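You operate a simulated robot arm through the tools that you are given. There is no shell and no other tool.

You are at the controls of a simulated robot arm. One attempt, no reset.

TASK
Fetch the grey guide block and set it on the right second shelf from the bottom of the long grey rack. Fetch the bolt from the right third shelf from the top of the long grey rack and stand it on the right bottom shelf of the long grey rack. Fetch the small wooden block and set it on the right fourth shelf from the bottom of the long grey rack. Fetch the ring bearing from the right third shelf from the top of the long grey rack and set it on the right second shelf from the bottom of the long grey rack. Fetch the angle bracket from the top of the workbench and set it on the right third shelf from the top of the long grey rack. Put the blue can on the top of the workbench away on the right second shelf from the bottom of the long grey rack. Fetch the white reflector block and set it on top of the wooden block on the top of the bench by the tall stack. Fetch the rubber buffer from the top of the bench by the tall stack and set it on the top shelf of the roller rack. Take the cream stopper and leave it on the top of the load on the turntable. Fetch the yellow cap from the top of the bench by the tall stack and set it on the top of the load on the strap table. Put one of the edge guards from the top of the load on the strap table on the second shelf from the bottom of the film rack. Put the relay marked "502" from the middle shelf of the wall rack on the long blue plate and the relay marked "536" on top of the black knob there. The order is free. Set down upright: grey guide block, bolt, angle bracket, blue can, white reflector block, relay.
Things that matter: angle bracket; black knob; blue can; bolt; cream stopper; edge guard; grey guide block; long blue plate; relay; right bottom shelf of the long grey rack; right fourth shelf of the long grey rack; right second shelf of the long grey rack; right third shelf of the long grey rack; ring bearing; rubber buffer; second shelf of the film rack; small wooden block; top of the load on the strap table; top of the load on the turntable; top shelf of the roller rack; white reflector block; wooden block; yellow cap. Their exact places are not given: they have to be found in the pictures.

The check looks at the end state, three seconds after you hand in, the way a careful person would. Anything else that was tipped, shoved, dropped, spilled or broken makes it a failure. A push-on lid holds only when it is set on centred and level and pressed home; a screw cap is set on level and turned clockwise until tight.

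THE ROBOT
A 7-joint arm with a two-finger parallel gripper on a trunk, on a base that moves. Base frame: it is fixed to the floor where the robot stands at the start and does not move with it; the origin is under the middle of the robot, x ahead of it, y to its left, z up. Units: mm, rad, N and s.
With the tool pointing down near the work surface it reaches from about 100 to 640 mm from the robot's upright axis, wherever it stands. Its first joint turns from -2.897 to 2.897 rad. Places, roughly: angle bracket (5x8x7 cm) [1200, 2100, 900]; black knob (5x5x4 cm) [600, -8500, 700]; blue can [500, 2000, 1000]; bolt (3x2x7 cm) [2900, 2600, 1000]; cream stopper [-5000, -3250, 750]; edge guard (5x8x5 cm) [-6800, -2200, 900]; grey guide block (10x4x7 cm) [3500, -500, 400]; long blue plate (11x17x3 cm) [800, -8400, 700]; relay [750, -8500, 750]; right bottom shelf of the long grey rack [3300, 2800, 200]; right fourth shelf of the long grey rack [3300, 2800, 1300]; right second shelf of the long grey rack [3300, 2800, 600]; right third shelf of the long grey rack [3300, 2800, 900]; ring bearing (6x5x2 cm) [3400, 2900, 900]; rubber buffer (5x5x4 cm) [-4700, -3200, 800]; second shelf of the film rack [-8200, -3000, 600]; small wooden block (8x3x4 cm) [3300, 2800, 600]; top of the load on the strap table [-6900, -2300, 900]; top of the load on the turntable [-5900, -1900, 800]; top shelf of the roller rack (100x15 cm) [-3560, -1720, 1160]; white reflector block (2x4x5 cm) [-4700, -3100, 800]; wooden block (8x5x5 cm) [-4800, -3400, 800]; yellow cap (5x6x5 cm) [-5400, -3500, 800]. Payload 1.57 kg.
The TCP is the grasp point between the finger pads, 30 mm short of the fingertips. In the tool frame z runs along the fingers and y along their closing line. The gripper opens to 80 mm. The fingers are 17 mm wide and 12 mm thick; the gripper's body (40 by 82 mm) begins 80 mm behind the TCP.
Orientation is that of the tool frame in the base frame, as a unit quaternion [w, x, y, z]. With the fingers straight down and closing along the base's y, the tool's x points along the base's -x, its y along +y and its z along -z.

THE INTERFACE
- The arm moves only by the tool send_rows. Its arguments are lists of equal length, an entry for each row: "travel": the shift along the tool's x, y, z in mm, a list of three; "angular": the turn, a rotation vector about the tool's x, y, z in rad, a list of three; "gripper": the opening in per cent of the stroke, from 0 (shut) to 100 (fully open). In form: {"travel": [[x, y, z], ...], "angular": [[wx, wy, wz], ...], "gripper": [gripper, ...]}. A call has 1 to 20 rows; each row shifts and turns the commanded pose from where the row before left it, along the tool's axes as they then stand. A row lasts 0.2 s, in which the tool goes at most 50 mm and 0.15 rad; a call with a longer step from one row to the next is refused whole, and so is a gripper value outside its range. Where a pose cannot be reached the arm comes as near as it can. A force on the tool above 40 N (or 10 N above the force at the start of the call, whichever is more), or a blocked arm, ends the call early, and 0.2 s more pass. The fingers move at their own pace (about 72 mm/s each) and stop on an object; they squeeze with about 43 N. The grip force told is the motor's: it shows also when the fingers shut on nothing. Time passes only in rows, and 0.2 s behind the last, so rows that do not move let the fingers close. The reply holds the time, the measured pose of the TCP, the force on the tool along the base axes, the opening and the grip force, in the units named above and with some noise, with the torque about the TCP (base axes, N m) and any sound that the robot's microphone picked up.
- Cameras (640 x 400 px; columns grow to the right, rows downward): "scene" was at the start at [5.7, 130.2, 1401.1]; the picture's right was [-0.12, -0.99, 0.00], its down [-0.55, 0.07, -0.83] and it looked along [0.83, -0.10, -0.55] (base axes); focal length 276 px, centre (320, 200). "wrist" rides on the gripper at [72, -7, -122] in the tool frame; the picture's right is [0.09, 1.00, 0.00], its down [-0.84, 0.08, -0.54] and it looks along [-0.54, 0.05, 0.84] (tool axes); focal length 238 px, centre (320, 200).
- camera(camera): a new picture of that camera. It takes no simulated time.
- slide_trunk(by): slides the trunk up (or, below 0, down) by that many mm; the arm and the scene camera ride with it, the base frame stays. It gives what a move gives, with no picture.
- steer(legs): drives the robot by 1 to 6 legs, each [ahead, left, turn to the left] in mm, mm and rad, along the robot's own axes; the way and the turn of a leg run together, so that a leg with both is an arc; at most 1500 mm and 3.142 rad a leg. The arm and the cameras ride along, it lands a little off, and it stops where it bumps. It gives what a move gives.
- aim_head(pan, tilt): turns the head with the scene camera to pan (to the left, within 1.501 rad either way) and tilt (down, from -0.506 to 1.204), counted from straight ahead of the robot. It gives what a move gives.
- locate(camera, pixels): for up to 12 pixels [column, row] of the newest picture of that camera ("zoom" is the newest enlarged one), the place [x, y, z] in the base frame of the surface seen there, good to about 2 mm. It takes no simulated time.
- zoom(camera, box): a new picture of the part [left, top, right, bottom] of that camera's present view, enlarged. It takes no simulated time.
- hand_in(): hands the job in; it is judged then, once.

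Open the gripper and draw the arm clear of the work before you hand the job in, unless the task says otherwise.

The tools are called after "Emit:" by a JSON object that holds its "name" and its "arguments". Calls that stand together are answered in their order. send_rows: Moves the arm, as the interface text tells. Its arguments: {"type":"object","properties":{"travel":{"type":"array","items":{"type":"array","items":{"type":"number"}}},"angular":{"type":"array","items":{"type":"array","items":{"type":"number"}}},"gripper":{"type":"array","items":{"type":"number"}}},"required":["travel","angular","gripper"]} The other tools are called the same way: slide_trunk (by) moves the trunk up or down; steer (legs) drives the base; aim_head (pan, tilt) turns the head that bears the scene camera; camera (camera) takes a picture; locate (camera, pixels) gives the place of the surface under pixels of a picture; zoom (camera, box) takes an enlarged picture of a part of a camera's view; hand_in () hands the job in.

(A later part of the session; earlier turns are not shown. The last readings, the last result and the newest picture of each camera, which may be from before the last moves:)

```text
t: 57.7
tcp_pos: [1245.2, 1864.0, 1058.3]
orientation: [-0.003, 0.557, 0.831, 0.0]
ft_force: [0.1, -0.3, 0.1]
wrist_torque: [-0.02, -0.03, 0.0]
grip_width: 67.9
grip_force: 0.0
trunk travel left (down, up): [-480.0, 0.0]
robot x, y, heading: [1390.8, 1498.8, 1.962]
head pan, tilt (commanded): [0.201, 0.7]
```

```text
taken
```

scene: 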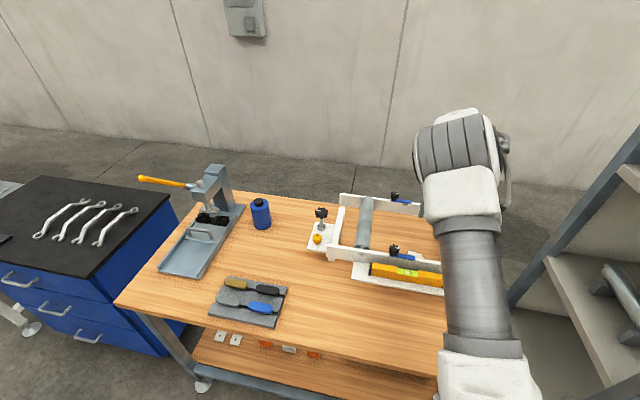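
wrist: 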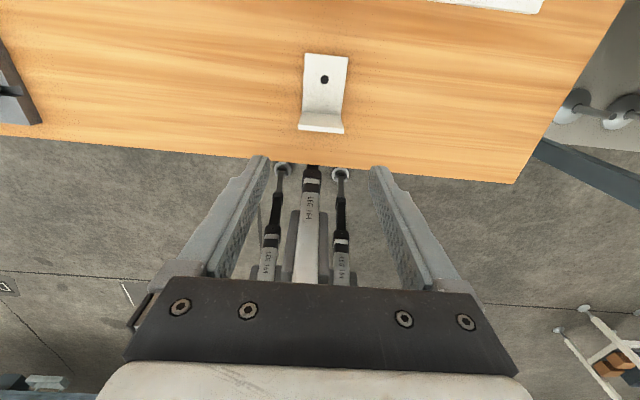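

The bracket stands at the bench front. I back the base up 200 mm and tilt the tool by 50° (fingertips forward) for a shelf-friendly regrasp.

Emit:
{"name": "steer", "arguments": {"legs": [[-200, 0, 0]]}}

Emit:
{"name": "send_rows", "arguments": {"travel": [[0, 0, 0], [0, 0, 0], [0, 0, 0], [0, 0, 0], [0, 0, 0], [0, 0, 0], [0, 0, 0]], "angular": [[0, 0.1455, 0], [0, 0.1455, 0], [0, 0.1455, 0], [0, 0.1455, 0], [0, 0.1455, 0], [0, 0.1455, 0], [0, 0, 0]], "gripper": [100, 100, 100, 100, 100, 100, 100]}}

Emit:
{"name": "camera", "arguments": {"camera": "wrist"}}

Emit:
{"name": "aim_head", "arguments": {"pan": 0.0, "tilt": 0.8}}

Emit:
{"name": "camera", "arguments": {"camera": "scene"}}

```text
t: 59.7
tcp_pos: [1320.3, 1680.4, 1056.8]
orientation: [-0.004, 0.558, 0.83, 0.0]
ft_force: [0.5, 1.0, 0.1]
wrist_torque: [0.01, 0.02, 0.01]
grip_width: 68.0
grip_force: 0.2
trunk travel left (down, up): [-480.0, 0.0]
robot x, y, heading: [1465.7, 1321.5, 1.955]
head pan, tilt (commanded): [0.201, 0.7]
```

```text
t: 61.3
tcp_pos: [1306.9, 1720.8, 1040.1]
orientation: [-0.339, 0.516, 0.751, 0.232]
ft_force: [-0.1, 0.9, -0.2]
wrist_torque: [0.01, -0.02, 0.01]
grip_width: 79.9
grip_force: 0.0
out of reach, approached as far as the arm can: row 4, 5, 6
trunk travel left (down, up): [-480.0, 0.0]
robot x, y, heading: [1462.2, 1320.5, 1.957]
head pan, tilt (commanded): [0.201, 0.7]
```

```text
taken
```

wrist: 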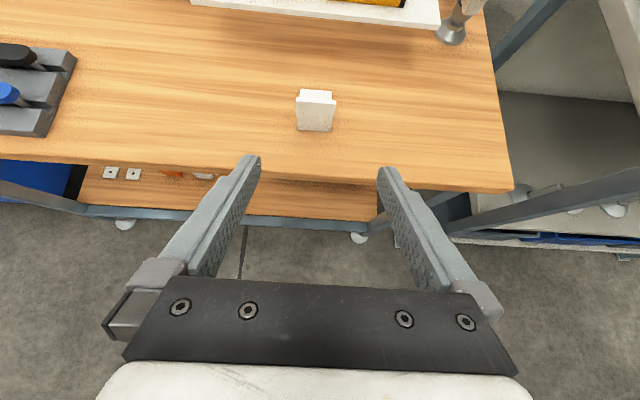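

```text
t: 62.0
tcp_pos: [1306.8, 1719.8, 1041.4]
orientation: [-0.338, 0.516, 0.752, 0.231]
ft_force: [-0.6, -0.9, 0.4]
wrist_torque: [0.03, 0.01, -0.04]
grip_width: 80.2
grip_force: 0.0
trunk travel left (down, up): [-480.0, 0.0]
robot x, y, heading: [1468.5, 1320.0, 1.959]
head pan, tilt (commanded): [0.0, 0.799]
```

```text
taken
```

scene: 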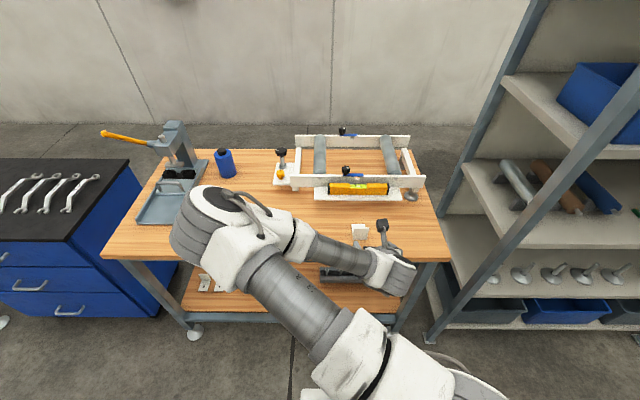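

The 50° tilt was slightly out of reach this close, but the orientation is about 48.5°. I move along the tool axis toward the bracket (at (315,110) in the wrist view) and check the pose.

Emit:
{"name": "send_rows", "arguments": {"travel": [[-4, -1, 33], [-4, -1, 33], [-4, -1, 33], [0, 0, 0]], "angular": [[0, 0, 0], [0, 0, 0], [0, 0, 0], [0, 0, 0]], "gripper": [100, 100, 100, 100]}}

Emit:
{"name": "camera", "arguments": {"camera": "wrist"}}

```text
t: 63.0
tcp_pos: [1237.7, 1782.8, 1002.2]
orientation: [-0.356, 0.508, 0.749, 0.233]
ft_force: [0.6, 0.4, -1.2]
wrist_torque: [0.01, 0.04, -0.01]
grip_width: 79.9
grip_force: 0.1
out of reach, approached as far as the arm can: row 1, 2, 3
trunk travel left (down, up): [-480.0, 0.0]
robot x, y, heading: [1466.4, 1321.3, 1.958]
head pan, tilt (commanded): [0.0, 0.799]
```

```text
taken
```

wrist: 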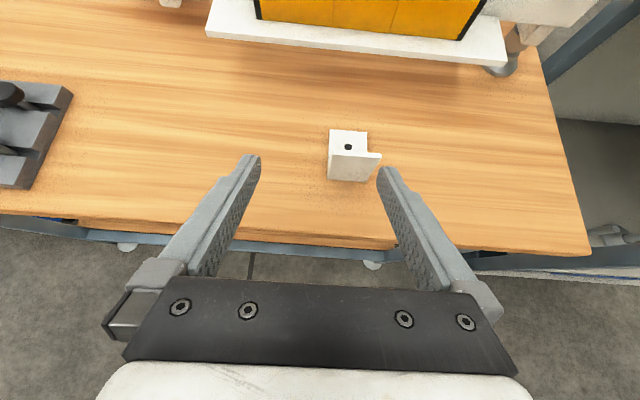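

Joint limits (wrist pitch) restrict the tilt while the trunk is fully up and the arm is close. I back off 250 mm, lower the trunk by 280 mm, and re-pose the arm with the bracket at a longer reach.

Emit:
{"name": "steer", "arguments": {"legs": [[-250, 0, 0]]}}

Emit:
{"name": "slide_trunk", "arguments": {"by": -250}}

Emit:
{"name": "send_rows", "arguments": {"travel": [[0, 0, 0], [0, 0, 0]], "angular": [[0, 0, 0], [0, 0, 0]], "gripper": [100, 100]}}

```text
t: 65.2
tcp_pos: [1333.8, 1554.4, 1001.9]
orientation: [-0.355, 0.51, 0.748, 0.233]
ft_force: [0.0, 0.2, -0.4]
wrist_torque: [-0.04, -0.04, -0.04]
grip_width: 79.9
grip_force: 0.1
trunk travel left (down, up): [-480.0, 0.0]
robot x, y, heading: [1555.0, 1088.5, 1.951]
head pan, tilt (commanded): [0.0, 0.799]
```

```text
t: 67.8
tcp_pos: [1333.4, 1555.5, 754.1]
orientation: [-0.355, 0.511, 0.748, 0.232]
ft_force: [0.5, 0.5, -0.6]
wrist_torque: [-0.03, 0.03, 0.0]
grip_width: 79.8
grip_force: 0.0
trunk travel left (down, up): [-230.0, 250.0]
robot x, y, heading: [1556.0, 1090.6, 1.953]
head pan, tilt (commanded): [0.0, 0.799]
```

```text
t: 68.4
tcp_pos: [1333.2, 1554.5, 752.4]
orientation: [-0.355, 0.51, 0.748, 0.232]
ft_force: [-0.1, 0.0, -0.4]
wrist_torque: [0.02, 0.0, -0.01]
grip_width: 80.0
grip_force: 0.2
trunk travel left (down, up): [-230.0, 250.0]
robot x, y, heading: [1558.6, 1085.5, 1.956]
head pan, tilt (commanded): [0.0, 0.799]
```

The commanded pose follows the measured one, and the tilt is now a good 50°. I raise the TCP by 215 mm in this orientation.

Emit:
{"name": "send_rows", "arguments": {"travel": [[33, 0, -27.6], [33, 0, -27.6], [33, 0, -27.6], [33, 0, -27.6], [33, 0, -27.6]], "angular": [[0, 0, 0], [0, 0, 0], [0, 0, 0], [0, 0, 0], [0, 0, 0]], "gripper": [100, 100, 100, 100, 100]}}

Emit:
{"name": "camera", "arguments": {"camera": "wrist"}}

```text
t: 69.6
tcp_pos: [1335.9, 1555.2, 965.5]
orientation: [-0.353, 0.509, 0.749, 0.233]
ft_force: [0.4, 0.1, -0.7]
wrist_torque: [0.0, 0.02, -0.03]
grip_width: 80.2
grip_force: 0.1
trunk travel left (down, up): [-230.0, 250.0]
robot x, y, heading: [1558.7, 1089.6, 1.953]
head pan, tilt (commanded): [0.0, 0.799]
```

```text
taken
```

wrist: 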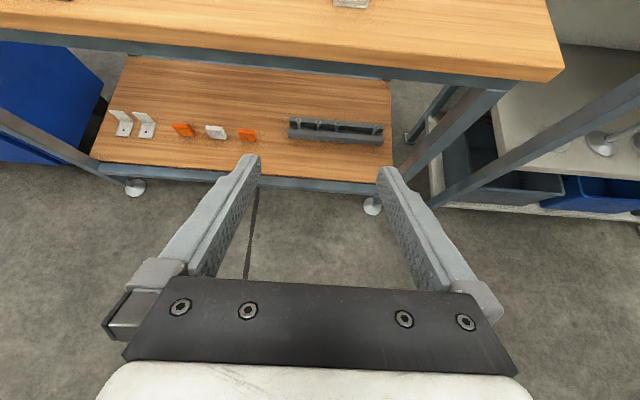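

Now I drive forward 231 mm and 31 mm right to bring the gripper to the pre-grasp point behind the bracket.

Emit:
{"name": "steer", "arguments": {"legs": [[231, -31, 0]]}}

Emit:
{"name": "camera", "arguments": {"camera": "wrist"}}

Emit:
{"name": "locate", "arguments": {"camera": "wrist", "pixels": [[320, 100], [300, 100], [340, 100], [320, 130]]}}

```text
t: 71.8
tcp_pos: [1280.8, 1785.4, 965.1]
orientation: [-0.355, 0.51, 0.748, 0.233]
ft_force: [0.2, 0.2, 0.4]
wrist_torque: [0.01, -0.02, 0.0]
grip_width: 79.9
grip_force: 0.0
trunk travel left (down, up): [-230.0, 250.0]
robot x, y, heading: [1501.5, 1315.8, 1.95]
head pan, tilt (commanded): [0.0, 0.799]
```

```text
taken
```

wrist: 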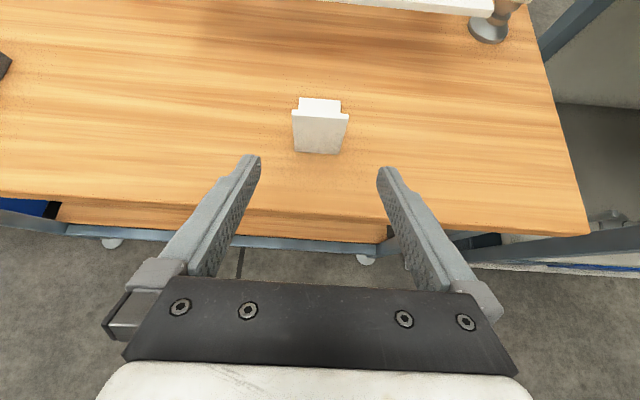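

```text
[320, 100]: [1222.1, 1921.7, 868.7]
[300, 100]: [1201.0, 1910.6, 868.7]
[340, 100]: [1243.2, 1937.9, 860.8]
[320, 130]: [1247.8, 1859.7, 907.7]
```

I locate the upright plate's corners for the final approach.

Emit:
{"name": "locate", "arguments": {"camera": "wrist", "pixels": [[295, 116], [346, 117], [298, 147], [340, 150], [320, 150], [320, 118]]}}

```text
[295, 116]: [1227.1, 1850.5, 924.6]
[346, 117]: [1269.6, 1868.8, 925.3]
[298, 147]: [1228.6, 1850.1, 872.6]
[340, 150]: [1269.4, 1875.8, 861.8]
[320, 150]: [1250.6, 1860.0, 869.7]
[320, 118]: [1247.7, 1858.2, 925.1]
```

Plate centre ≈(1247,1863). I advance 115 mm along the tool axis so the plate lies between the fingers.

Emit:
{"name": "send_rows", "arguments": {"travel": [[-0.5, -0.6, 30], [-0.5, -0.6, 30], [-0.5, -0.6, 30], [0, 0, 15], [0, 0, 9.7], [0, 0, 0]], "angular": [[0, 0, 0], [0, 0, 0], [0, 0, 0], [0, 0, 0], [0, 0, 0], [0, 0, 0]], "gripper": [90, 90, 90, 90, 90, 90]}}

Emit:
{"name": "camera", "arguments": {"camera": "wrist"}}

```text
t: 73.2
tcp_pos: [1244.6, 1865.8, 891.3]
orientation: [-0.354, 0.512, 0.747, 0.233]
ft_force: [0.8, -0.3, 0.1]
wrist_torque: [0.0, 0.02, -0.02]
grip_width: 72.1
grip_force: 0.0
trunk travel left (down, up): [-230.0, 250.0]
robot x, y, heading: [1498.9, 1316.9, 1.946]
head pan, tilt (commanded): [0.0, 0.799]
```

```text
taken
```

wrist: 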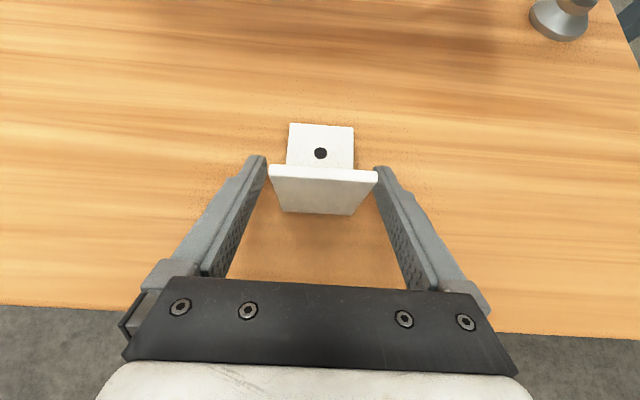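

The plate is between the fingers. I close and then lift 120 mm.

Emit:
{"name": "send_rows", "arguments": {"travel": [[0, 0, 0], [0, 0, 0], [0, 0, 0], [0, 0, 0], [11.5, 0, -9.6], [23, 0, -19.2], [30.7, 0, -25.6], [30.7, 0, -25.6]], "angular": [[0, 0, 0], [0, 0, 0], [0, 0, 0], [0, 0, 0], [0, 0, 0], [0, 0, 0], [0, 0, 0], [0, 0, 0]], "gripper": [0, 0, 0, 0, 0, 0, 0, 0]}}

Emit:
{"name": "camera", "arguments": {"camera": "wrist"}}

```text
t: 75.0
tcp_pos: [1244.9, 1865.7, 1014.7]
orientation: [-0.354, 0.512, 0.747, 0.234]
ft_force: [0.4, 0.0, -2.3]
wrist_torque: [-0.03, -0.06, -0.05]
grip_width: 49.7
grip_force: 43.1
trunk travel left (down, up): [-230.0, 250.0]
robot x, y, heading: [1497.8, 1318.2, 1.953]
head pan, tilt (commanded): [0.0, 0.799]
```

```text
taken
```

wrist: 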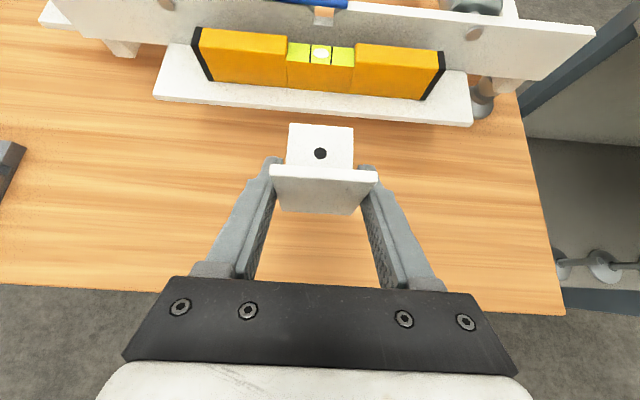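

The bracket is held (TCP is 30.8 mm above its support plane). I back off and strafe along to the right bay of the rack for an overview.

Emit:
{"name": "steer", "arguments": {"legs": [[-350, 0, 0], [0, -1050, 0], [0, -1050, 0]]}}

Emit:
{"name": "aim_head", "arguments": {"pan": 0.0, "tilt": 0.4}}

Emit:
{"name": "camera", "arguments": {"camera": "scene"}}

```text
t: 93.2
tcp_pos: [3328.2, 2299.4, 1015.2]
orientation: [-0.353, 0.516, 0.744, 0.236]
ft_force: [-0.5, -0.3, -1.5]
wrist_torque: [-0.01, -0.01, 0.0]
grip_width: 49.7
grip_force: 43.1
trunk travel left (down, up): [-230.0, 250.0]
robot x, y, heading: [3574.2, 1745.4, 1.94]
head pan, tilt (commanded): [0.0, 0.799]
```

```text
t: 94.1
tcp_pos: [3329.1, 2299.5, 1015.0]
orientation: [-0.352, 0.516, 0.744, 0.236]
ft_force: [0.0, -0.4, -2.4]
wrist_torque: [-0.04, 0.0, 0.02]
grip_width: 49.6
grip_force: 43.1
trunk travel left (down, up): [-230.0, 250.0]
robot x, y, heading: [3575.7, 1746.6, 1.94]
head pan, tilt (commanded): [0.0, 0.4]
```

```text
taken
```

scene: 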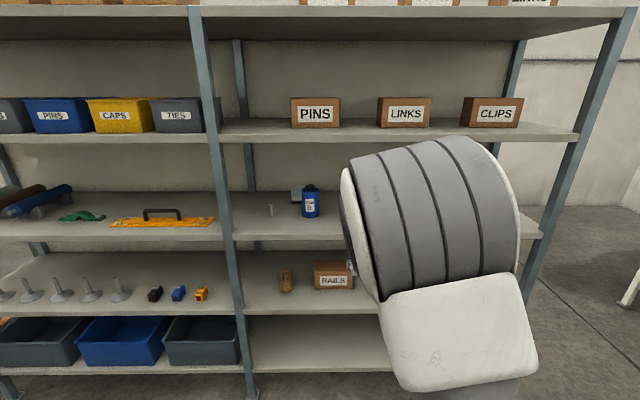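

The right bay spans cols ~225–560: bolt at (270,210), a can at (311,200) on the third shelf; a brown piece at (285,280) and RAILS box on the second shelf. I measure shelves and items.

Emit:
{"name": "locate", "arguments": {"camera": "scene", "pixels": [[270, 210], [311, 205], [285, 280], [335, 275], [300, 240], [300, 236], [300, 312], [300, 145], [440, 138], [225, 250], [565, 180], [300, 370]]}}

Emit:
{"name": "zoom", "arguments": {"camera": "scene", "box": [220, 170, 380, 320]}}

```text
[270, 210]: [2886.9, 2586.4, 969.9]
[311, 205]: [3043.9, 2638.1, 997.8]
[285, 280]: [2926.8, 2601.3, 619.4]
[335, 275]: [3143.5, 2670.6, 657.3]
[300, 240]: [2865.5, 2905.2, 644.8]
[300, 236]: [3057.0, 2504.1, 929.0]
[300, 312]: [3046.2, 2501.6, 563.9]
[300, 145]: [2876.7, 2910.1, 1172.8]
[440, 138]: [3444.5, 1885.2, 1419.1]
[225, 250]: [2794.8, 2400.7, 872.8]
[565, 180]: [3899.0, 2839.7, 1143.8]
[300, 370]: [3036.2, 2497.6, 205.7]
```

```text
2.67 times, centred on (300, 245) of scene
```

zoom: 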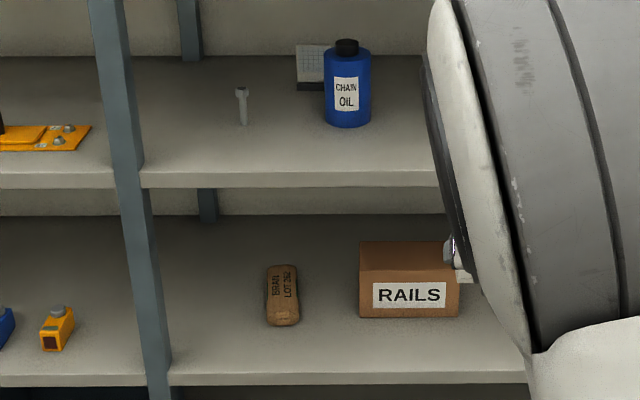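

I need to see the part hidden by the arm; I strafe 450 mm to the right and look again.

Emit:
{"name": "steer", "arguments": {"legs": [[0, -450, 0]]}}

Emit:
{"name": "camera", "arguments": {"camera": "scene"}}

Emit:
{"name": "zoom", "arguments": {"camera": "scene", "box": [130, 170, 370, 330]}}

```text
t: 98.0
tcp_pos: [3754.8, 2461.3, 1015.0]
orientation: [-0.351, 0.519, 0.742, 0.237]
ft_force: [0.0, -0.3, -0.9]
wrist_torque: [-0.08, -0.01, 0.0]
grip_width: 49.8
grip_force: 43.3
trunk travel left (down, up): [-230.0, 250.0]
robot x, y, heading: [4000.8, 1905.9, 1.927]
head pan, tilt (commanded): [0.0, 0.4]
```

```text
taken
```

scene: 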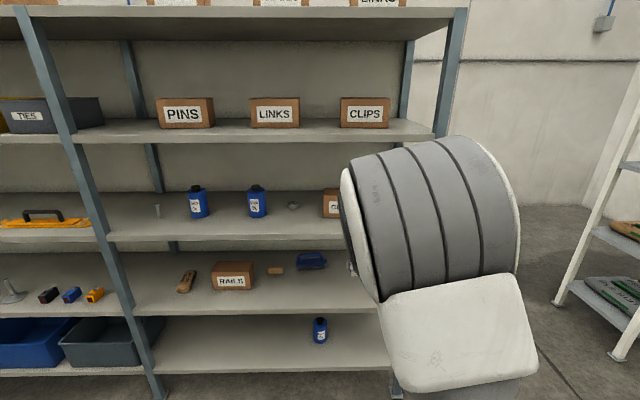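

```text
2.50 times, centred on (250, 250) of scene
```

zoom: 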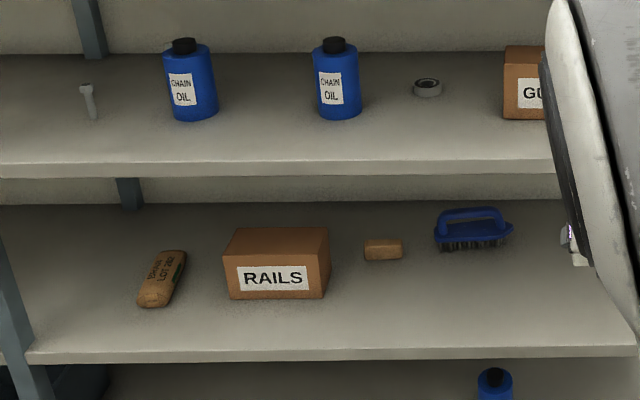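

Now I see the ring bearing at (301,205), the small wooden block at (283,270), two CHAIN OIL cans, a brush and a can on the bottom shelf. I locate them all.

Emit:
{"name": "locate", "arguments": {"camera": "zoom", "pixels": [[427, 93], [427, 81], [383, 252], [383, 240], [88, 105], [190, 118], [340, 115], [475, 240], [160, 285], [275, 285], [525, 110], [495, 390]]}}

Emit:
{"name": "locate", "arguments": {"camera": "scene", "pixels": [[250, 240], [200, 310], [380, 140], [250, 142], [440, 100], [400, 395], [460, 30], [320, 330]]}}

```text
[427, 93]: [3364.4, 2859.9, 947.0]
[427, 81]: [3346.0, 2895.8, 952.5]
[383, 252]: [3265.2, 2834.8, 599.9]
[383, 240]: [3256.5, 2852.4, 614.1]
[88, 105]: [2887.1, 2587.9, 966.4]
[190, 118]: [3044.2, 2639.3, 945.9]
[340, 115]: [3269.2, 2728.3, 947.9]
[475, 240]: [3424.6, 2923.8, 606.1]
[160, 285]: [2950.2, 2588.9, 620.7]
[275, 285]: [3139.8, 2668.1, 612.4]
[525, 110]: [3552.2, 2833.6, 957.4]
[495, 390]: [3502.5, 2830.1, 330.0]
```

```text
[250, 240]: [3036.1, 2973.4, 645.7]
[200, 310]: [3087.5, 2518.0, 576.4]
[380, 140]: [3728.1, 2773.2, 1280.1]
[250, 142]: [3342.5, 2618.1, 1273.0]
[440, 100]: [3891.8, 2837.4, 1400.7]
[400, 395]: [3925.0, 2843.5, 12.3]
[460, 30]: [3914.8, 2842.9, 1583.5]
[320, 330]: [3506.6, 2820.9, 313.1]
```

I sample shelf top surfaces for exact heights and the box/can edges.

Emit:
{"name": "locate", "arguments": {"camera": "zoom", "pixels": [[270, 110], [265, 150], [255, 168], [400, 300], [400, 340], [400, 355], [330, 290], [225, 290], [216, 110], [316, 110], [361, 110], [160, 110]]}}

Emit:
{"name": "locate", "arguments": {"camera": "scene", "pixels": [[180, 126], [212, 126], [251, 126], [298, 126], [341, 126], [388, 126], [230, 130], [320, 128], [250, 350], [220, 345], [200, 355], [330, 280]]}}

```text
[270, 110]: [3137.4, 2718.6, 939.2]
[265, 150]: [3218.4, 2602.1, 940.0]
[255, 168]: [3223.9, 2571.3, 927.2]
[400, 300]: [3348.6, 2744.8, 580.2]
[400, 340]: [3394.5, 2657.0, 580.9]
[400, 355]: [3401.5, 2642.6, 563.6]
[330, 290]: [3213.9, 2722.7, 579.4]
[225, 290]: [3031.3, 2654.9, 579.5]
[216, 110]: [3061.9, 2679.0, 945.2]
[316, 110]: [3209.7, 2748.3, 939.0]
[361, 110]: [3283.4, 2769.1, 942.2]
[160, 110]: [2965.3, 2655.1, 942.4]
```

```text
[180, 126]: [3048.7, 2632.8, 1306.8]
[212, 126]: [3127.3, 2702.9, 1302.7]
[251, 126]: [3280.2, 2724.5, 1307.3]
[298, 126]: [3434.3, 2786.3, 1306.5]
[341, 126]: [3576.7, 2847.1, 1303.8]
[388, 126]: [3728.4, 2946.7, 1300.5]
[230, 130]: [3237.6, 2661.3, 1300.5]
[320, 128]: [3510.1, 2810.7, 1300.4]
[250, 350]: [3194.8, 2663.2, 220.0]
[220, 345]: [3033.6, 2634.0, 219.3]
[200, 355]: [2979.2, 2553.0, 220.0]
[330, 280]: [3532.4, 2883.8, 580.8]
```

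Shelf tops: 220, 580, 940, 1300. I'll put the bracket at u≈2950 on the third shelf between the two cans: target TCP ≈(3192,2589,971). I square up the heading, strafe left 475 mm, and go forward 230 mm first.

Emit:
{"name": "steer", "arguments": {"legs": [[0, 0, 0.026], [0, 475, 0], [230, 0, 0]]}}

Emit:
{"name": "camera", "arguments": {"camera": "wrist"}}

Emit:
{"name": "camera", "arguments": {"camera": "scene"}}

```text
t: 104.2
tcp_pos: [3209.6, 2486.5, 1014.6]
orientation: [-0.356, 0.506, 0.751, 0.23]
ft_force: [-0.7, 0.4, -0.9]
wrist_torque: [-0.04, -0.01, 0.0]
grip_width: 49.7
grip_force: 42.9
trunk travel left (down, up): [-230.0, 250.0]
robot x, y, heading: [3469.1, 1941.0, 1.965]
head pan, tilt (commanded): [0.0, 0.4]
```

```text
taken
```

wrist: 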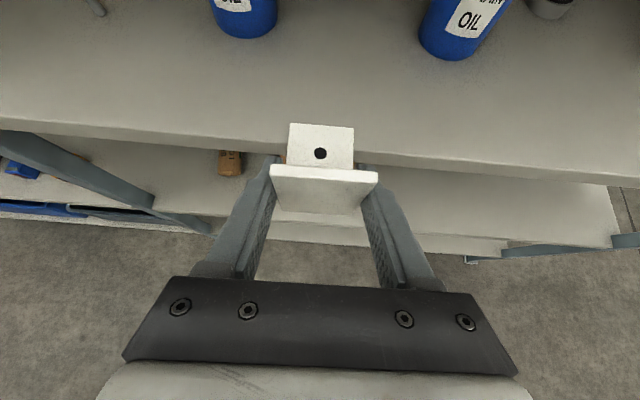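

```text
taken
```

scene: 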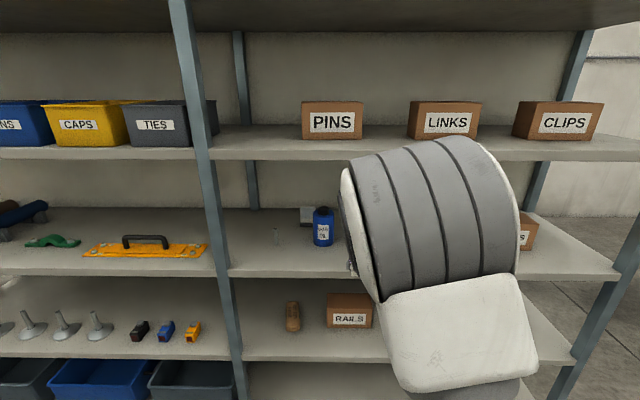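

The bracket is just in front of the shelf, centred between the cans (cols 245 and 460). I move 102 mm forward and 15 mm right, then lower to just above the shelf.

Emit:
{"name": "send_rows", "arguments": {"travel": [[21.8, 5.3, 26], [21.8, 5.3, 26], [21.8, 5.3, 26], [-15.4, 0.3, 12.8], [-11.5, 0.2, 9.6], [-3.8, 0, 3.2], [0, 0, 0]], "angular": [[0, 0, 0], [0, 0, 0], [0, 0, 0], [0, 0, 0], [0, 0, 0], [0, 0, 0], [0, 0, 0]], "gripper": [0, 0, 0, 0, 0, 0, 0]}}

Emit:
{"name": "camera", "arguments": {"camera": "wrist"}}

```text
t: 105.8
tcp_pos: [3185.4, 2586.4, 974.8]
orientation: [-0.356, 0.505, 0.752, 0.23]
ft_force: [-0.3, -0.1, -2.0]
wrist_torque: [-0.04, -0.02, 0.0]
grip_width: 49.7
grip_force: 43.1
trunk travel left (down, up): [-230.0, 250.0]
robot x, y, heading: [3474.7, 1941.8, 1.965]
head pan, tilt (commanded): [0.0, 0.4]
```

```text
taken
```

wrist: 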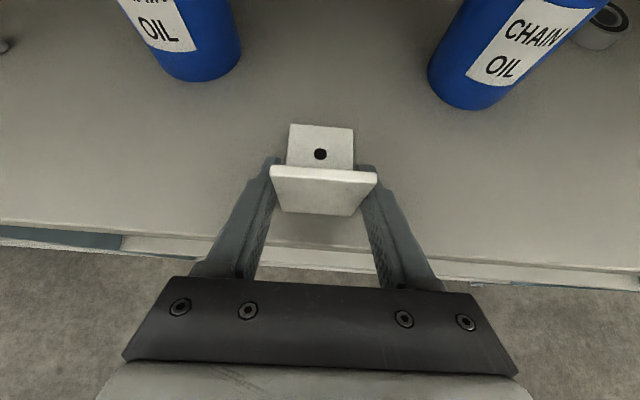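

4 mm above the expected contact height. I lower in small steps until contact.

Emit:
{"name": "send_rows", "arguments": {"travel": [[-1.5, 0, 1.3], [-1.2, 0, 0.9], [-0.8, 0, 0.6], [0, 0, 0]], "angular": [[0, 0, 0], [0, 0, 0], [0, 0, 0], [0, 0, 0]], "gripper": [0, 0, 0, 0]}}

```text
t: 106.8
tcp_pos: [3184.9, 2586.8, 973.9]
orientation: [-0.358, 0.506, 0.75, 0.233]
ft_force: [-0.5, -1.3, 9.0]
wrist_torque: [0.35, -0.09, -0.01]
grip_width: 49.5
grip_force: 42.8
trunk travel left (down, up): [-230.0, 250.0]
robot x, y, heading: [3467.7, 1941.9, 1.96]
head pan, tilt (commanded): [0.0, 0.4]
```

Contact (9 N), with the flange's far edge touching first. I open gently and then retreat backwards along the tool axis.

Emit:
{"name": "send_rows", "arguments": {"travel": [[0, 0, 0], [0, 0, 0], [0, 0, 0], [0, 0, -30], [0, 0, -40], [0, 0, -40], [0, 0, -40]], "angular": [[0, 0, 0], [0, 0, 0], [0, 0, 0], [0, 0, 0], [0, 0, 0], [0, 0, 0], [0, 0, 0]], "gripper": [75, 90, 90, 90, 90, 90, 90]}}

Emit:
{"name": "camera", "arguments": {"camera": "wrist"}}

```text
t: 108.4
tcp_pos: [3230.0, 2481.6, 1065.3]
orientation: [-0.356, 0.506, 0.751, 0.23]
ft_force: [0.6, -0.1, -0.3]
wrist_torque: [-0.01, -0.04, 0.0]
grip_width: 72.1
grip_force: 0.0
trunk travel left (down, up): [-230.0, 250.0]
robot x, y, heading: [3469.8, 1940.2, 1.961]
head pan, tilt (commanded): [0.0, 0.4]
```

```text
taken
```

wrist: 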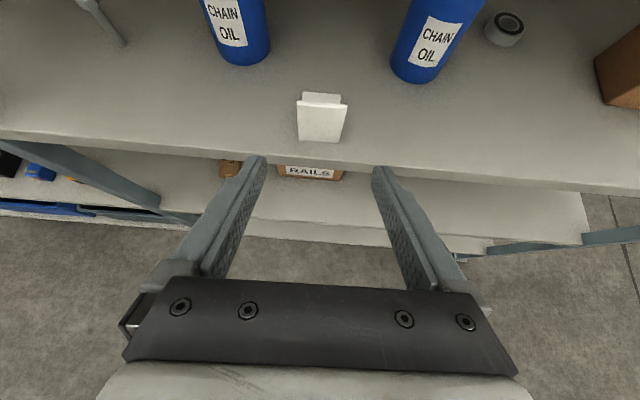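

The bracket stands upright on the shelf. Next the bolt: I strafe 277 mm left to line up with it (u≈2666), staying in front of the rack.

Emit:
{"name": "steer", "arguments": {"legs": [[0, 277, 0]]}}

Emit:
{"name": "camera", "arguments": {"camera": "wrist"}}

```text
t: 111.0
tcp_pos: [2977.3, 2377.0, 1065.4]
orientation: [-0.356, 0.507, 0.75, 0.231]
ft_force: [0.0, 0.0, -0.5]
wrist_torque: [0.0, -0.01, -0.02]
grip_width: 71.9
grip_force: 0.0
trunk travel left (down, up): [-230.0, 250.0]
robot x, y, heading: [3218.2, 1833.5, 1.962]
head pan, tilt (commanded): [0.0, 0.4]
```

```text
taken
```

wrist: 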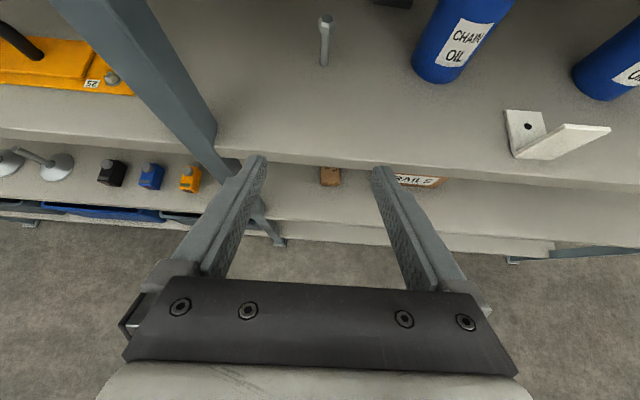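

The bolt is at (325,40), nearly in line. I zoom and locate its shank and head.

Emit:
{"name": "zoom", "arguments": {"camera": "wrist", "box": [285, 5, 365, 75]}}

Emit:
{"name": "locate", "arguments": {"camera": "wrist", "pixels": [[325, 22], [325, 35], [324, 45], [324, 55], [323, 63]]}}

```text
5.71 times, centred on (325, 40) of wrist
```

zoom: 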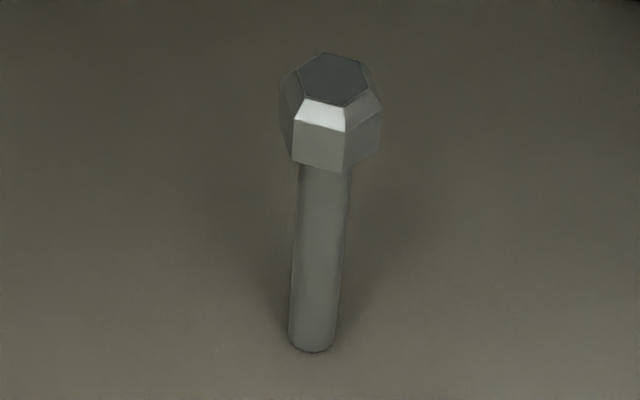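

```text
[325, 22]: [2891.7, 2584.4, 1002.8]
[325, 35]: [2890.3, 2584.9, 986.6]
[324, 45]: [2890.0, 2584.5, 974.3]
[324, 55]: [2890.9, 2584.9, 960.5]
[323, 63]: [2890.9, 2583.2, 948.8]
```

Shank front at (2890.5,2584.5), head top ≈1010. I set the tilt to 45°, lower the TCP to z≈975 while still in front of the rack, and drive forward 150 mm.

Emit:
{"name": "send_rows", "arguments": {"travel": [[0, 0, 0], [-32, 0, 31.9], [-32, 0, 31.9], [0, 0, 0]], "angular": [[0, -0.09, 0], [0, 0, 0], [0, 0, 0], [0, 0, 0]], "gripper": [75, 75, 75, 75]}}

Emit:
{"name": "steer", "arguments": {"legs": [[140, 0, 0]]}}

Emit:
{"name": "camera", "arguments": {"camera": "wrist"}}

```text
t: 112.0
tcp_pos: [2977.2, 2376.7, 976.9]
orientation: [-0.322, 0.517, 0.765, 0.209]
ft_force: [0.5, 0.6, -0.2]
wrist_torque: [0.0, 0.0, -0.01]
grip_width: 60.0
grip_force: 0.0
trunk travel left (down, up): [-230.0, 250.0]
robot x, y, heading: [3218.1, 1835.8, 1.964]
head pan, tilt (commanded): [0.0, 0.4]
```

```text
t: 113.6
tcp_pos: [2925.6, 2507.4, 978.0]
orientation: [-0.321, 0.518, 0.765, 0.209]
ft_force: [-0.4, 0.7, 0.8]
wrist_torque: [0.02, -0.01, 0.01]
grip_width: 59.9
grip_force: 0.2
trunk travel left (down, up): [-230.0, 250.0]
robot x, y, heading: [3167.6, 1961.8, 1.96]
head pan, tilt (commanded): [0.0, 0.4]
```

```text
taken
```

wrist: 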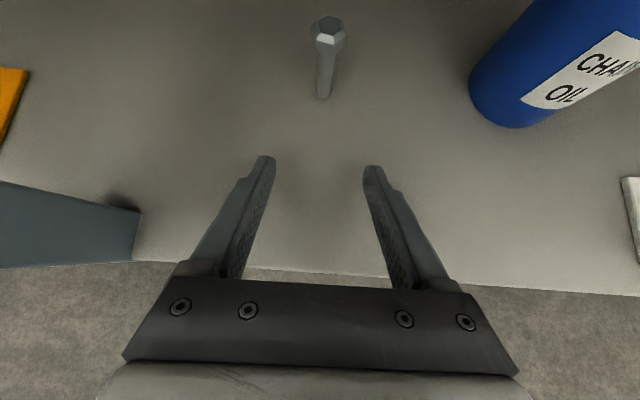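

I re-locate the shank from here for the final approach.

Emit:
{"name": "locate", "arguments": {"camera": "wrist", "pixels": [[326, 60], [325, 75], [324, 90], [319, 75], [332, 75], [328, 30]]}}

```text
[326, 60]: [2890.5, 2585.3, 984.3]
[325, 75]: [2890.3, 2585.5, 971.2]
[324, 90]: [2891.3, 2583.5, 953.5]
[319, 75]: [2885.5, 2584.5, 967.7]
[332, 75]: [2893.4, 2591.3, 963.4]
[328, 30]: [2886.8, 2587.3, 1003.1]
```

Shank axis ≈(2889,2589). I advance 90 mm horizontally with the fingers straddling it.

Emit:
{"name": "send_rows", "arguments": {"travel": [[20.6, -1.2, 21.6], [20.6, -1.2, 21.6], [12.4, -0.7, 13], [8.2, -0.4, 8.6], [0, 0, 0]], "angular": [[0, 0, 0], [0, 0, 0], [0, 0, 0], [0, 0, 0], [0, 0, 0]], "gripper": [75, 75, 75, 75, 75]}}

Emit:
{"name": "camera", "arguments": {"camera": "wrist"}}

```text
t: 114.8
tcp_pos: [2888.4, 2588.4, 975.8]
orientation: [-0.321, 0.518, 0.765, 0.209]
ft_force: [0.2, -0.4, 0.4]
wrist_torque: [0.02, -0.02, -0.03]
grip_width: 60.0
grip_force: 0.1
trunk travel left (down, up): [-230.0, 250.0]
robot x, y, heading: [3166.8, 1961.8, 1.961]
head pan, tilt (commanded): [0.0, 0.4]
```

```text
taken
```

wrist: 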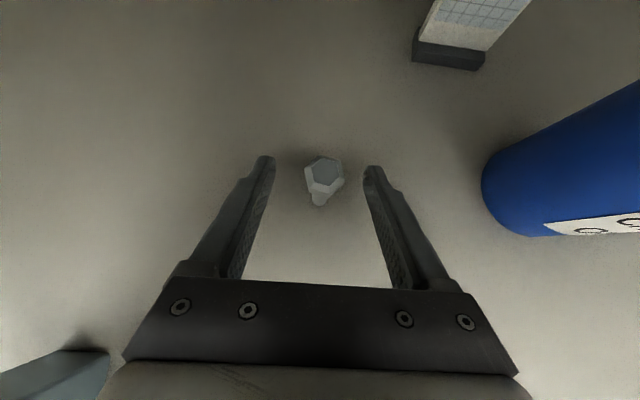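

The bolt is centred between the fingers (col 323). I close in steps.

Emit:
{"name": "send_rows", "arguments": {"travel": [[0, 0, 0], [0, 0, 0], [0, 0, 0], [0, 0, 0], [0, 0, 0], [0, 0, 0]], "angular": [[0, 0, 0], [0, 0, 0], [0, 0, 0], [0, 0, 0], [0, 0, 0], [0, 0, 0]], "gripper": [45, 30, 22, 17, 0, 0]}}

Emit:
{"name": "camera", "arguments": {"camera": "wrist"}}

```text
t: 116.2
tcp_pos: [2889.1, 2587.7, 976.1]
orientation: [-0.321, 0.518, 0.765, 0.209]
ft_force: [0.4, 0.1, -0.9]
wrist_torque: [0.01, 0.01, 0.0]
grip_width: 9.5
grip_force: 28.0
trunk travel left (down, up): [-230.0, 250.0]
robot x, y, heading: [3162.4, 1963.9, 1.96]
head pan, tilt (commanded): [0.0, 0.4]
```

```text
taken
```

wrist: 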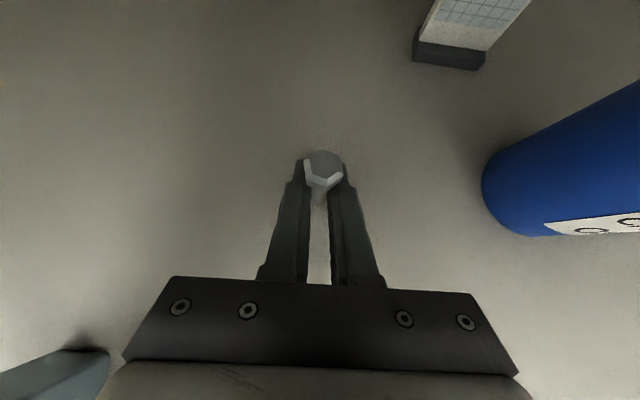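

Gripped at 9.5 mm. I hold a moment longer, then lift 60 mm and check.

Emit:
{"name": "send_rows", "arguments": {"travel": [[0, 0, 0], [0, 0, 0], [7.1, 0, -7.1], [14, 0, -14], [21, 0, -21]], "angular": [[0, 0, 0], [0, 0, 0], [0, 0, 0], [0, 0, 0], [0, 0, 0]], "gripper": [0, 0, 0, 0, 0]}}

Emit:
{"name": "camera", "arguments": {"camera": "wrist"}}

```text
t: 117.4
tcp_pos: [2888.2, 2588.7, 1035.6]
orientation: [-0.321, 0.517, 0.766, 0.208]
ft_force: [-0.1, -0.4, -1.1]
wrist_torque: [0.0, 0.01, 0.02]
grip_width: 9.7
grip_force: 27.6
trunk travel left (down, up): [-230.0, 250.0]
robot x, y, heading: [3163.6, 1962.5, 1.965]
head pan, tilt (commanded): [0.0, 0.4]
```

```text
taken
```

wrist: 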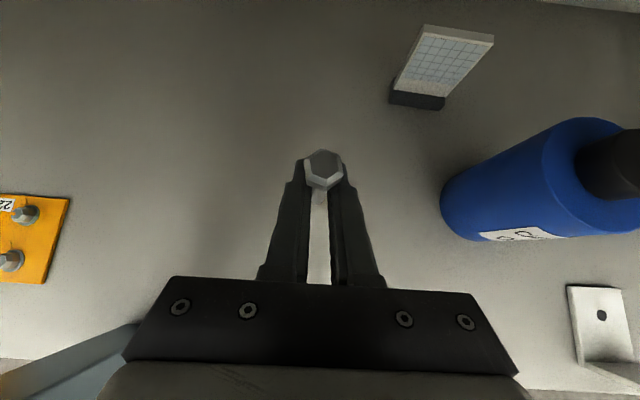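

The bolt is held (TCP 36 mm above its base). I back off 300 mm, strafe right 230 mm to u≈2900, and lower the trunk fully.

Emit:
{"name": "steer", "arguments": {"legs": [[-320, 0, 0], [0, -231, 0]]}}

Emit:
{"name": "slide_trunk", "arguments": {"by": -230}}

Emit:
{"name": "send_rows", "arguments": {"travel": [[-28, 0, 28], [-28, 0, 28], [-28, 0, 28], [-28, 0, 28], [-28, 0, 28], [-28, 0, 28]], "angular": [[0, 0, 0], [0, 0, 0], [0, 0, 0], [0, 0, 0], [0, 0, 0], [0, 0, 0]], "gripper": [0, 0, 0, 0, 0, 0]}}

```text
t: 122.0
tcp_pos: [3221.2, 2388.6, 1035.3]
orientation: [-0.321, 0.518, 0.765, 0.208]
ft_force: [-0.8, -0.2, -0.3]
wrist_torque: [-0.01, -0.01, 0.02]
grip_width: 9.7
grip_force: 28.2
trunk travel left (down, up): [-230.0, 250.0]
robot x, y, heading: [3497.7, 1764.8, 1.963]
head pan, tilt (commanded): [0.0, 0.4]
```

```text
t: 124.4
tcp_pos: [3220.7, 2388.5, 805.0]
orientation: [-0.321, 0.518, 0.765, 0.209]
ft_force: [0.1, 0.9, -0.3]
wrist_torque: [-0.02, 0.01, 0.01]
grip_width: 9.8
grip_force: 27.7
trunk travel left (down, up): [0.0, 480.0]
robot x, y, heading: [3495.4, 1763.6, 1.962]
head pan, tilt (commanded): [0.0, 0.4]
```

```text
t: 125.8
tcp_pos: [3217.3, 2386.6, 567.7]
orientation: [-0.322, 0.518, 0.764, 0.209]
ft_force: [-0.3, 0.8, -1.1]
wrist_torque: [0.01, 0.02, -0.01]
grip_width: 10.0
grip_force: 28.1
trunk travel left (down, up): [0.0, 480.0]
robot x, y, heading: [3497.1, 1764.2, 1.959]
head pan, tilt (commanded): [0.0, 0.4]
```

Still fine. I continue down by 280 mm while drawing in 80 mm.

Emit:
{"name": "send_rows", "arguments": {"travel": [[-36.4, 0, 20.2], [-36.4, 0, 20.2], [-36.4, 0, 20.2], [-36.4, 0, 20.2], [-36.4, 0, 20.2], [-36.4, 0, 20.2], [-36.4, 0, 20.2]], "angular": [[0, 0, 0], [0, 0, 0], [0, 0, 0], [0, 0, 0], [0, 0, 0], [0, 0, 0], [0, 0, 0]], "gripper": [0, 0, 0, 0, 0, 0, 0]}}

Emit:
{"name": "camera", "arguments": {"camera": "wrist"}}

Emit:
{"name": "aim_head", "arguments": {"pan": 0.0, "tilt": 0.8}}

Emit:
{"name": "camera", "arguments": {"camera": "scene"}}

```text
t: 127.4
tcp_pos: [3245.7, 2312.6, 287.2]
orientation: [-0.321, 0.518, 0.765, 0.209]
ft_force: [0.2, -0.8, 0.2]
wrist_torque: [0.0, 0.0, 0.01]
grip_width: 9.8
grip_force: 27.6
trunk travel left (down, up): [0.0, 480.0]
robot x, y, heading: [3498.1, 1760.7, 1.959]
head pan, tilt (commanded): [0.0, 0.4]
```

```text
taken
```

wrist: 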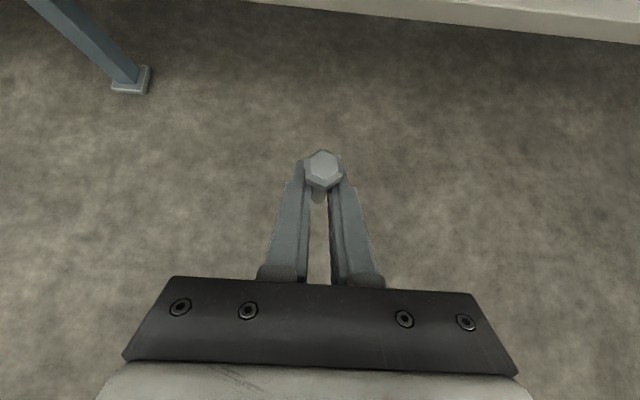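

```text
t: 128.3
tcp_pos: [3245.8, 2313.1, 286.9]
orientation: [-0.321, 0.518, 0.765, 0.208]
ft_force: [0.5, 0.0, -1.1]
wrist_torque: [0.0, 0.01, -0.01]
grip_width: 9.6
grip_force: 28.4
trunk travel left (down, up): [0.0, 480.0]
robot x, y, heading: [3495.5, 1760.2, 1.953]
head pan, tilt (commanded): [0.0, 0.799]
```

```text
taken
```

scene: 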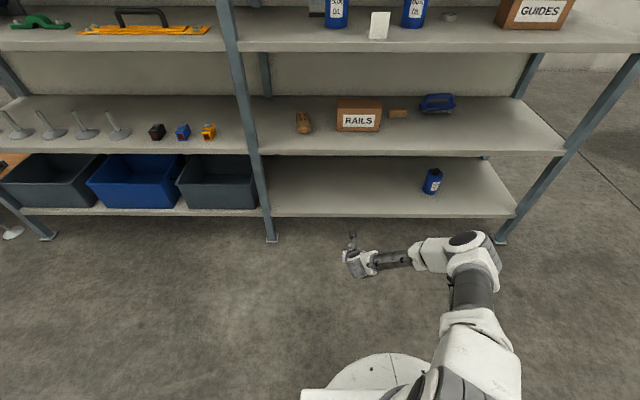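

The arm works with the elbow out to the right. I check the elbow's place relative to the rack before moving forward.

Emit:
{"name": "locate", "arguments": {"camera": "scene", "pixels": [[470, 238], [440, 240], [400, 255], [360, 262], [352, 240], [495, 262], [300, 215], [450, 215], [390, 150]]}}

```text
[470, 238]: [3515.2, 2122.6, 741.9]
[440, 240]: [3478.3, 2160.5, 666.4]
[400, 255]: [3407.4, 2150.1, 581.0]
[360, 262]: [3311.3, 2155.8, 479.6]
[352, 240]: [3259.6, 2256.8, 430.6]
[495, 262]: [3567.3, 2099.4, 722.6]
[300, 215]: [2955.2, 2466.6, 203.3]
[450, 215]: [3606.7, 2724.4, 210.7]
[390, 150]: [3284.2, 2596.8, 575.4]
```

Enough clearance. I drive forward 300 mm with the bolt 30 mm above the bottom shelf level.

Emit:
{"name": "steer", "arguments": {"legs": [[300, 0, 0]]}}

Emit:
{"name": "camera", "arguments": {"camera": "wrist"}}

Emit:
{"name": "locate", "arguments": {"camera": "wrist", "pixels": [[320, 100], [250, 150], [400, 150], [320, 240], [450, 240]]}}

```text
t: 130.8
tcp_pos: [3128.4, 2590.7, 286.7]
orientation: [-0.322, 0.516, 0.767, 0.207]
ft_force: [-0.6, 0.7, -0.5]
wrist_torque: [-0.02, 0.02, 0.02]
grip_width: 9.3
grip_force: 28.1
trunk travel left (down, up): [0.0, 480.0]
robot x, y, heading: [3380.9, 2042.5, 1.965]
head pan, tilt (commanded): [0.0, 0.799]
```

```text
taken
```

wrist: 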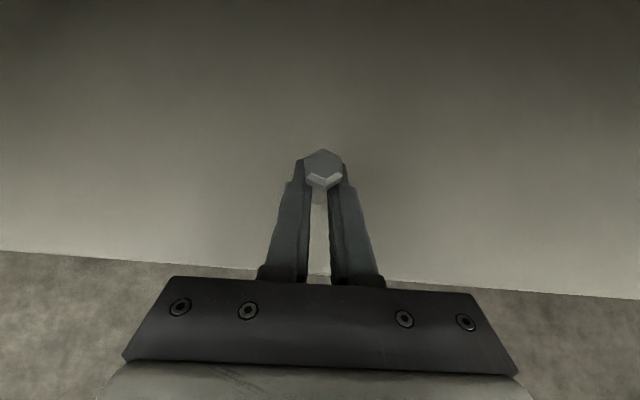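

```text
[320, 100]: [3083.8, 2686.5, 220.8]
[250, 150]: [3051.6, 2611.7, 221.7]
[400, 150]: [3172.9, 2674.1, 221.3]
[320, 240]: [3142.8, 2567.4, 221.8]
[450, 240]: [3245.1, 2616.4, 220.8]
```

Shelf is at z≈221, so contact is expected at TCP z≈257. I lower 27 mm, then creep.

Emit:
{"name": "send_rows", "arguments": {"travel": [[-10.6, 0, 10.6], [-5.6, 0, 5.6], [-2.1, 0, 2.1], [0, 0, 0]], "angular": [[0, 0, 0], [0, 0, 0], [0, 0, 0], [0, 0, 0]], "gripper": [0, 0, 0, 0]}}

Emit:
{"name": "send_rows", "arguments": {"travel": [[-0.7, 0, 0.7], [-0.7, 0, 0.7], [0, 0, 0]], "angular": [[0, 0, 0], [0, 0, 0], [0, 0, 0]], "gripper": [0, 0, 0]}}

```text
t: 131.8
tcp_pos: [3128.6, 2591.1, 262.0]
orientation: [-0.321, 0.516, 0.766, 0.207]
ft_force: [-0.3, -0.5, -0.1]
wrist_torque: [0.02, -0.02, 0.0]
grip_width: 9.7
grip_force: 28.0
trunk travel left (down, up): [0.0, 480.0]
robot x, y, heading: [3378.6, 2041.5, 1.965]
head pan, tilt (commanded): [0.0, 0.799]
```

```text
t: 132.6
tcp_pos: [3127.8, 2590.4, 259.2]
orientation: [-0.321, 0.516, 0.766, 0.208]
ft_force: [0.6, -0.9, -1.3]
wrist_torque: [-0.03, -0.01, 0.01]
grip_width: 9.5
grip_force: 28.4
trunk travel left (down, up): [0.0, 480.0]
robot x, y, heading: [3380.3, 2045.6, 1.961]
head pan, tilt (commanded): [0.0, 0.799]
```

Emit:
{"name": "send_rows", "arguments": {"travel": [[-0.7, 0, 0.7], [-0.7, 0, 0.7], [0, 0, 0]], "angular": [[0, 0, 0], [0, 0, 0], [0, 0, 0]], "gripper": [0, 0, 0]}}

```text
t: 133.4
tcp_pos: [3127.7, 2590.1, 256.8]
orientation: [-0.322, 0.516, 0.766, 0.207]
ft_force: [-0.5, 0.8, 0.3]
wrist_torque: [0.0, 0.0, -0.03]
grip_width: 9.5
grip_force: 28.3
trunk travel left (down, up): [0.0, 480.0]
robot x, y, heading: [3377.2, 2042.2, 1.961]
head pan, tilt (commanded): [0.0, 0.799]
```

No contact yet at 256.8 (Fz ≈ 0 within noise). I creep 1 mm further.

Emit:
{"name": "send_rows", "arguments": {"travel": [[-0.7, 0, 0.7], [0, 0, 0]], "angular": [[0, 0, 0], [0, 0, 0]], "gripper": [0, 0]}}

```text
t: 134.0
tcp_pos: [3128.0, 2590.6, 256.2]
orientation: [-0.322, 0.517, 0.765, 0.209]
ft_force: [-0.1, -1.8, 3.3]
wrist_torque: [0.01, 0.02, 0.04]
grip_width: 9.9
grip_force: 28.0
trunk travel left (down, up): [0.0, 480.0]
robot x, y, heading: [3383.4, 2047.6, 1.968]
head pan, tilt (commanded): [0.0, 0.799]
```

Contact at z=256.2 (Fz +3.3 N). I open gently in small steps and look.

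Emit:
{"name": "send_rows", "arguments": {"travel": [[0, 0, 0], [0, 0, 0], [0, 0, 0], [0, 0, 0], [0, 0, 0]], "angular": [[0, 0, 0], [0, 0, 0], [0, 0, 0], [0, 0, 0], [0, 0, 0]], "gripper": [14, 20, 35, 60, 75]}}

Emit:
{"name": "camera", "arguments": {"camera": "wrist"}}

```text
t: 135.2
tcp_pos: [3128.1, 2590.5, 255.8]
orientation: [-0.322, 0.517, 0.766, 0.208]
ft_force: [0.2, 0.1, -0.5]
wrist_torque: [-0.02, 0.01, 0.01]
grip_width: 60.0
grip_force: 0.0
trunk travel left (down, up): [0.0, 480.0]
robot x, y, heading: [3380.1, 2043.6, 1.963]
head pan, tilt (commanded): [0.0, 0.799]
```

```text
taken
```

wrist: 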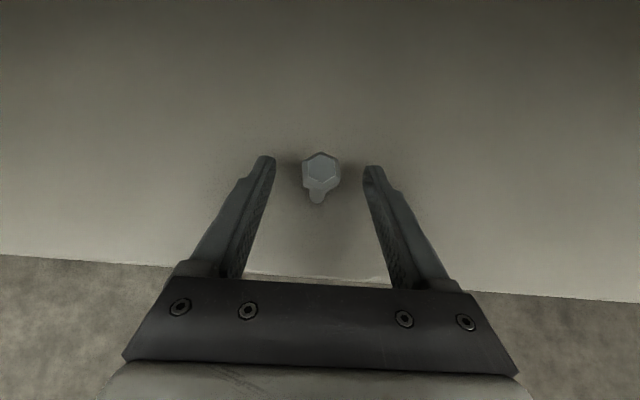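

The bolt stands on its own. I retreat horizontally 120 mm and verify.

Emit:
{"name": "send_rows", "arguments": {"travel": [[-10, 0, -10], [-21, 0, -21], [-25, 0, -25], [-28, 0, -28]], "angular": [[0, 0, 0], [0, 0, 0], [0, 0, 0], [0, 0, 0]], "gripper": [75, 75, 75, 75]}}

Emit:
{"name": "camera", "arguments": {"camera": "wrist"}}

```text
t: 136.2
tcp_pos: [3174.8, 2481.6, 257.5]
orientation: [-0.322, 0.516, 0.766, 0.208]
ft_force: [0.2, -0.7, 0.7]
wrist_torque: [0.03, -0.01, -0.02]
grip_width: 60.0
grip_force: 0.0
trunk travel left (down, up): [0.0, 480.0]
robot x, y, heading: [3381.5, 2046.2, 1.961]
head pan, tilt (commanded): [0.0, 0.799]
```

```text
taken
```

wrist: 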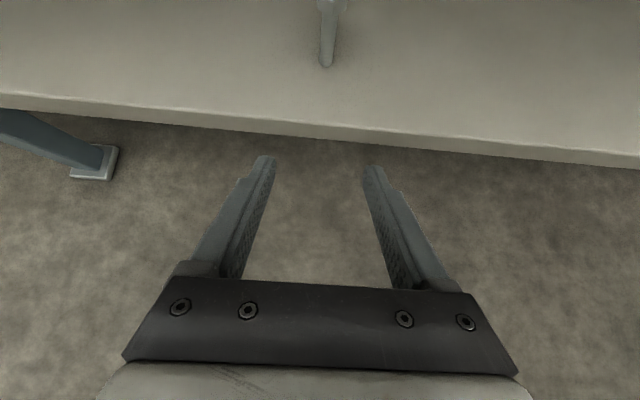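

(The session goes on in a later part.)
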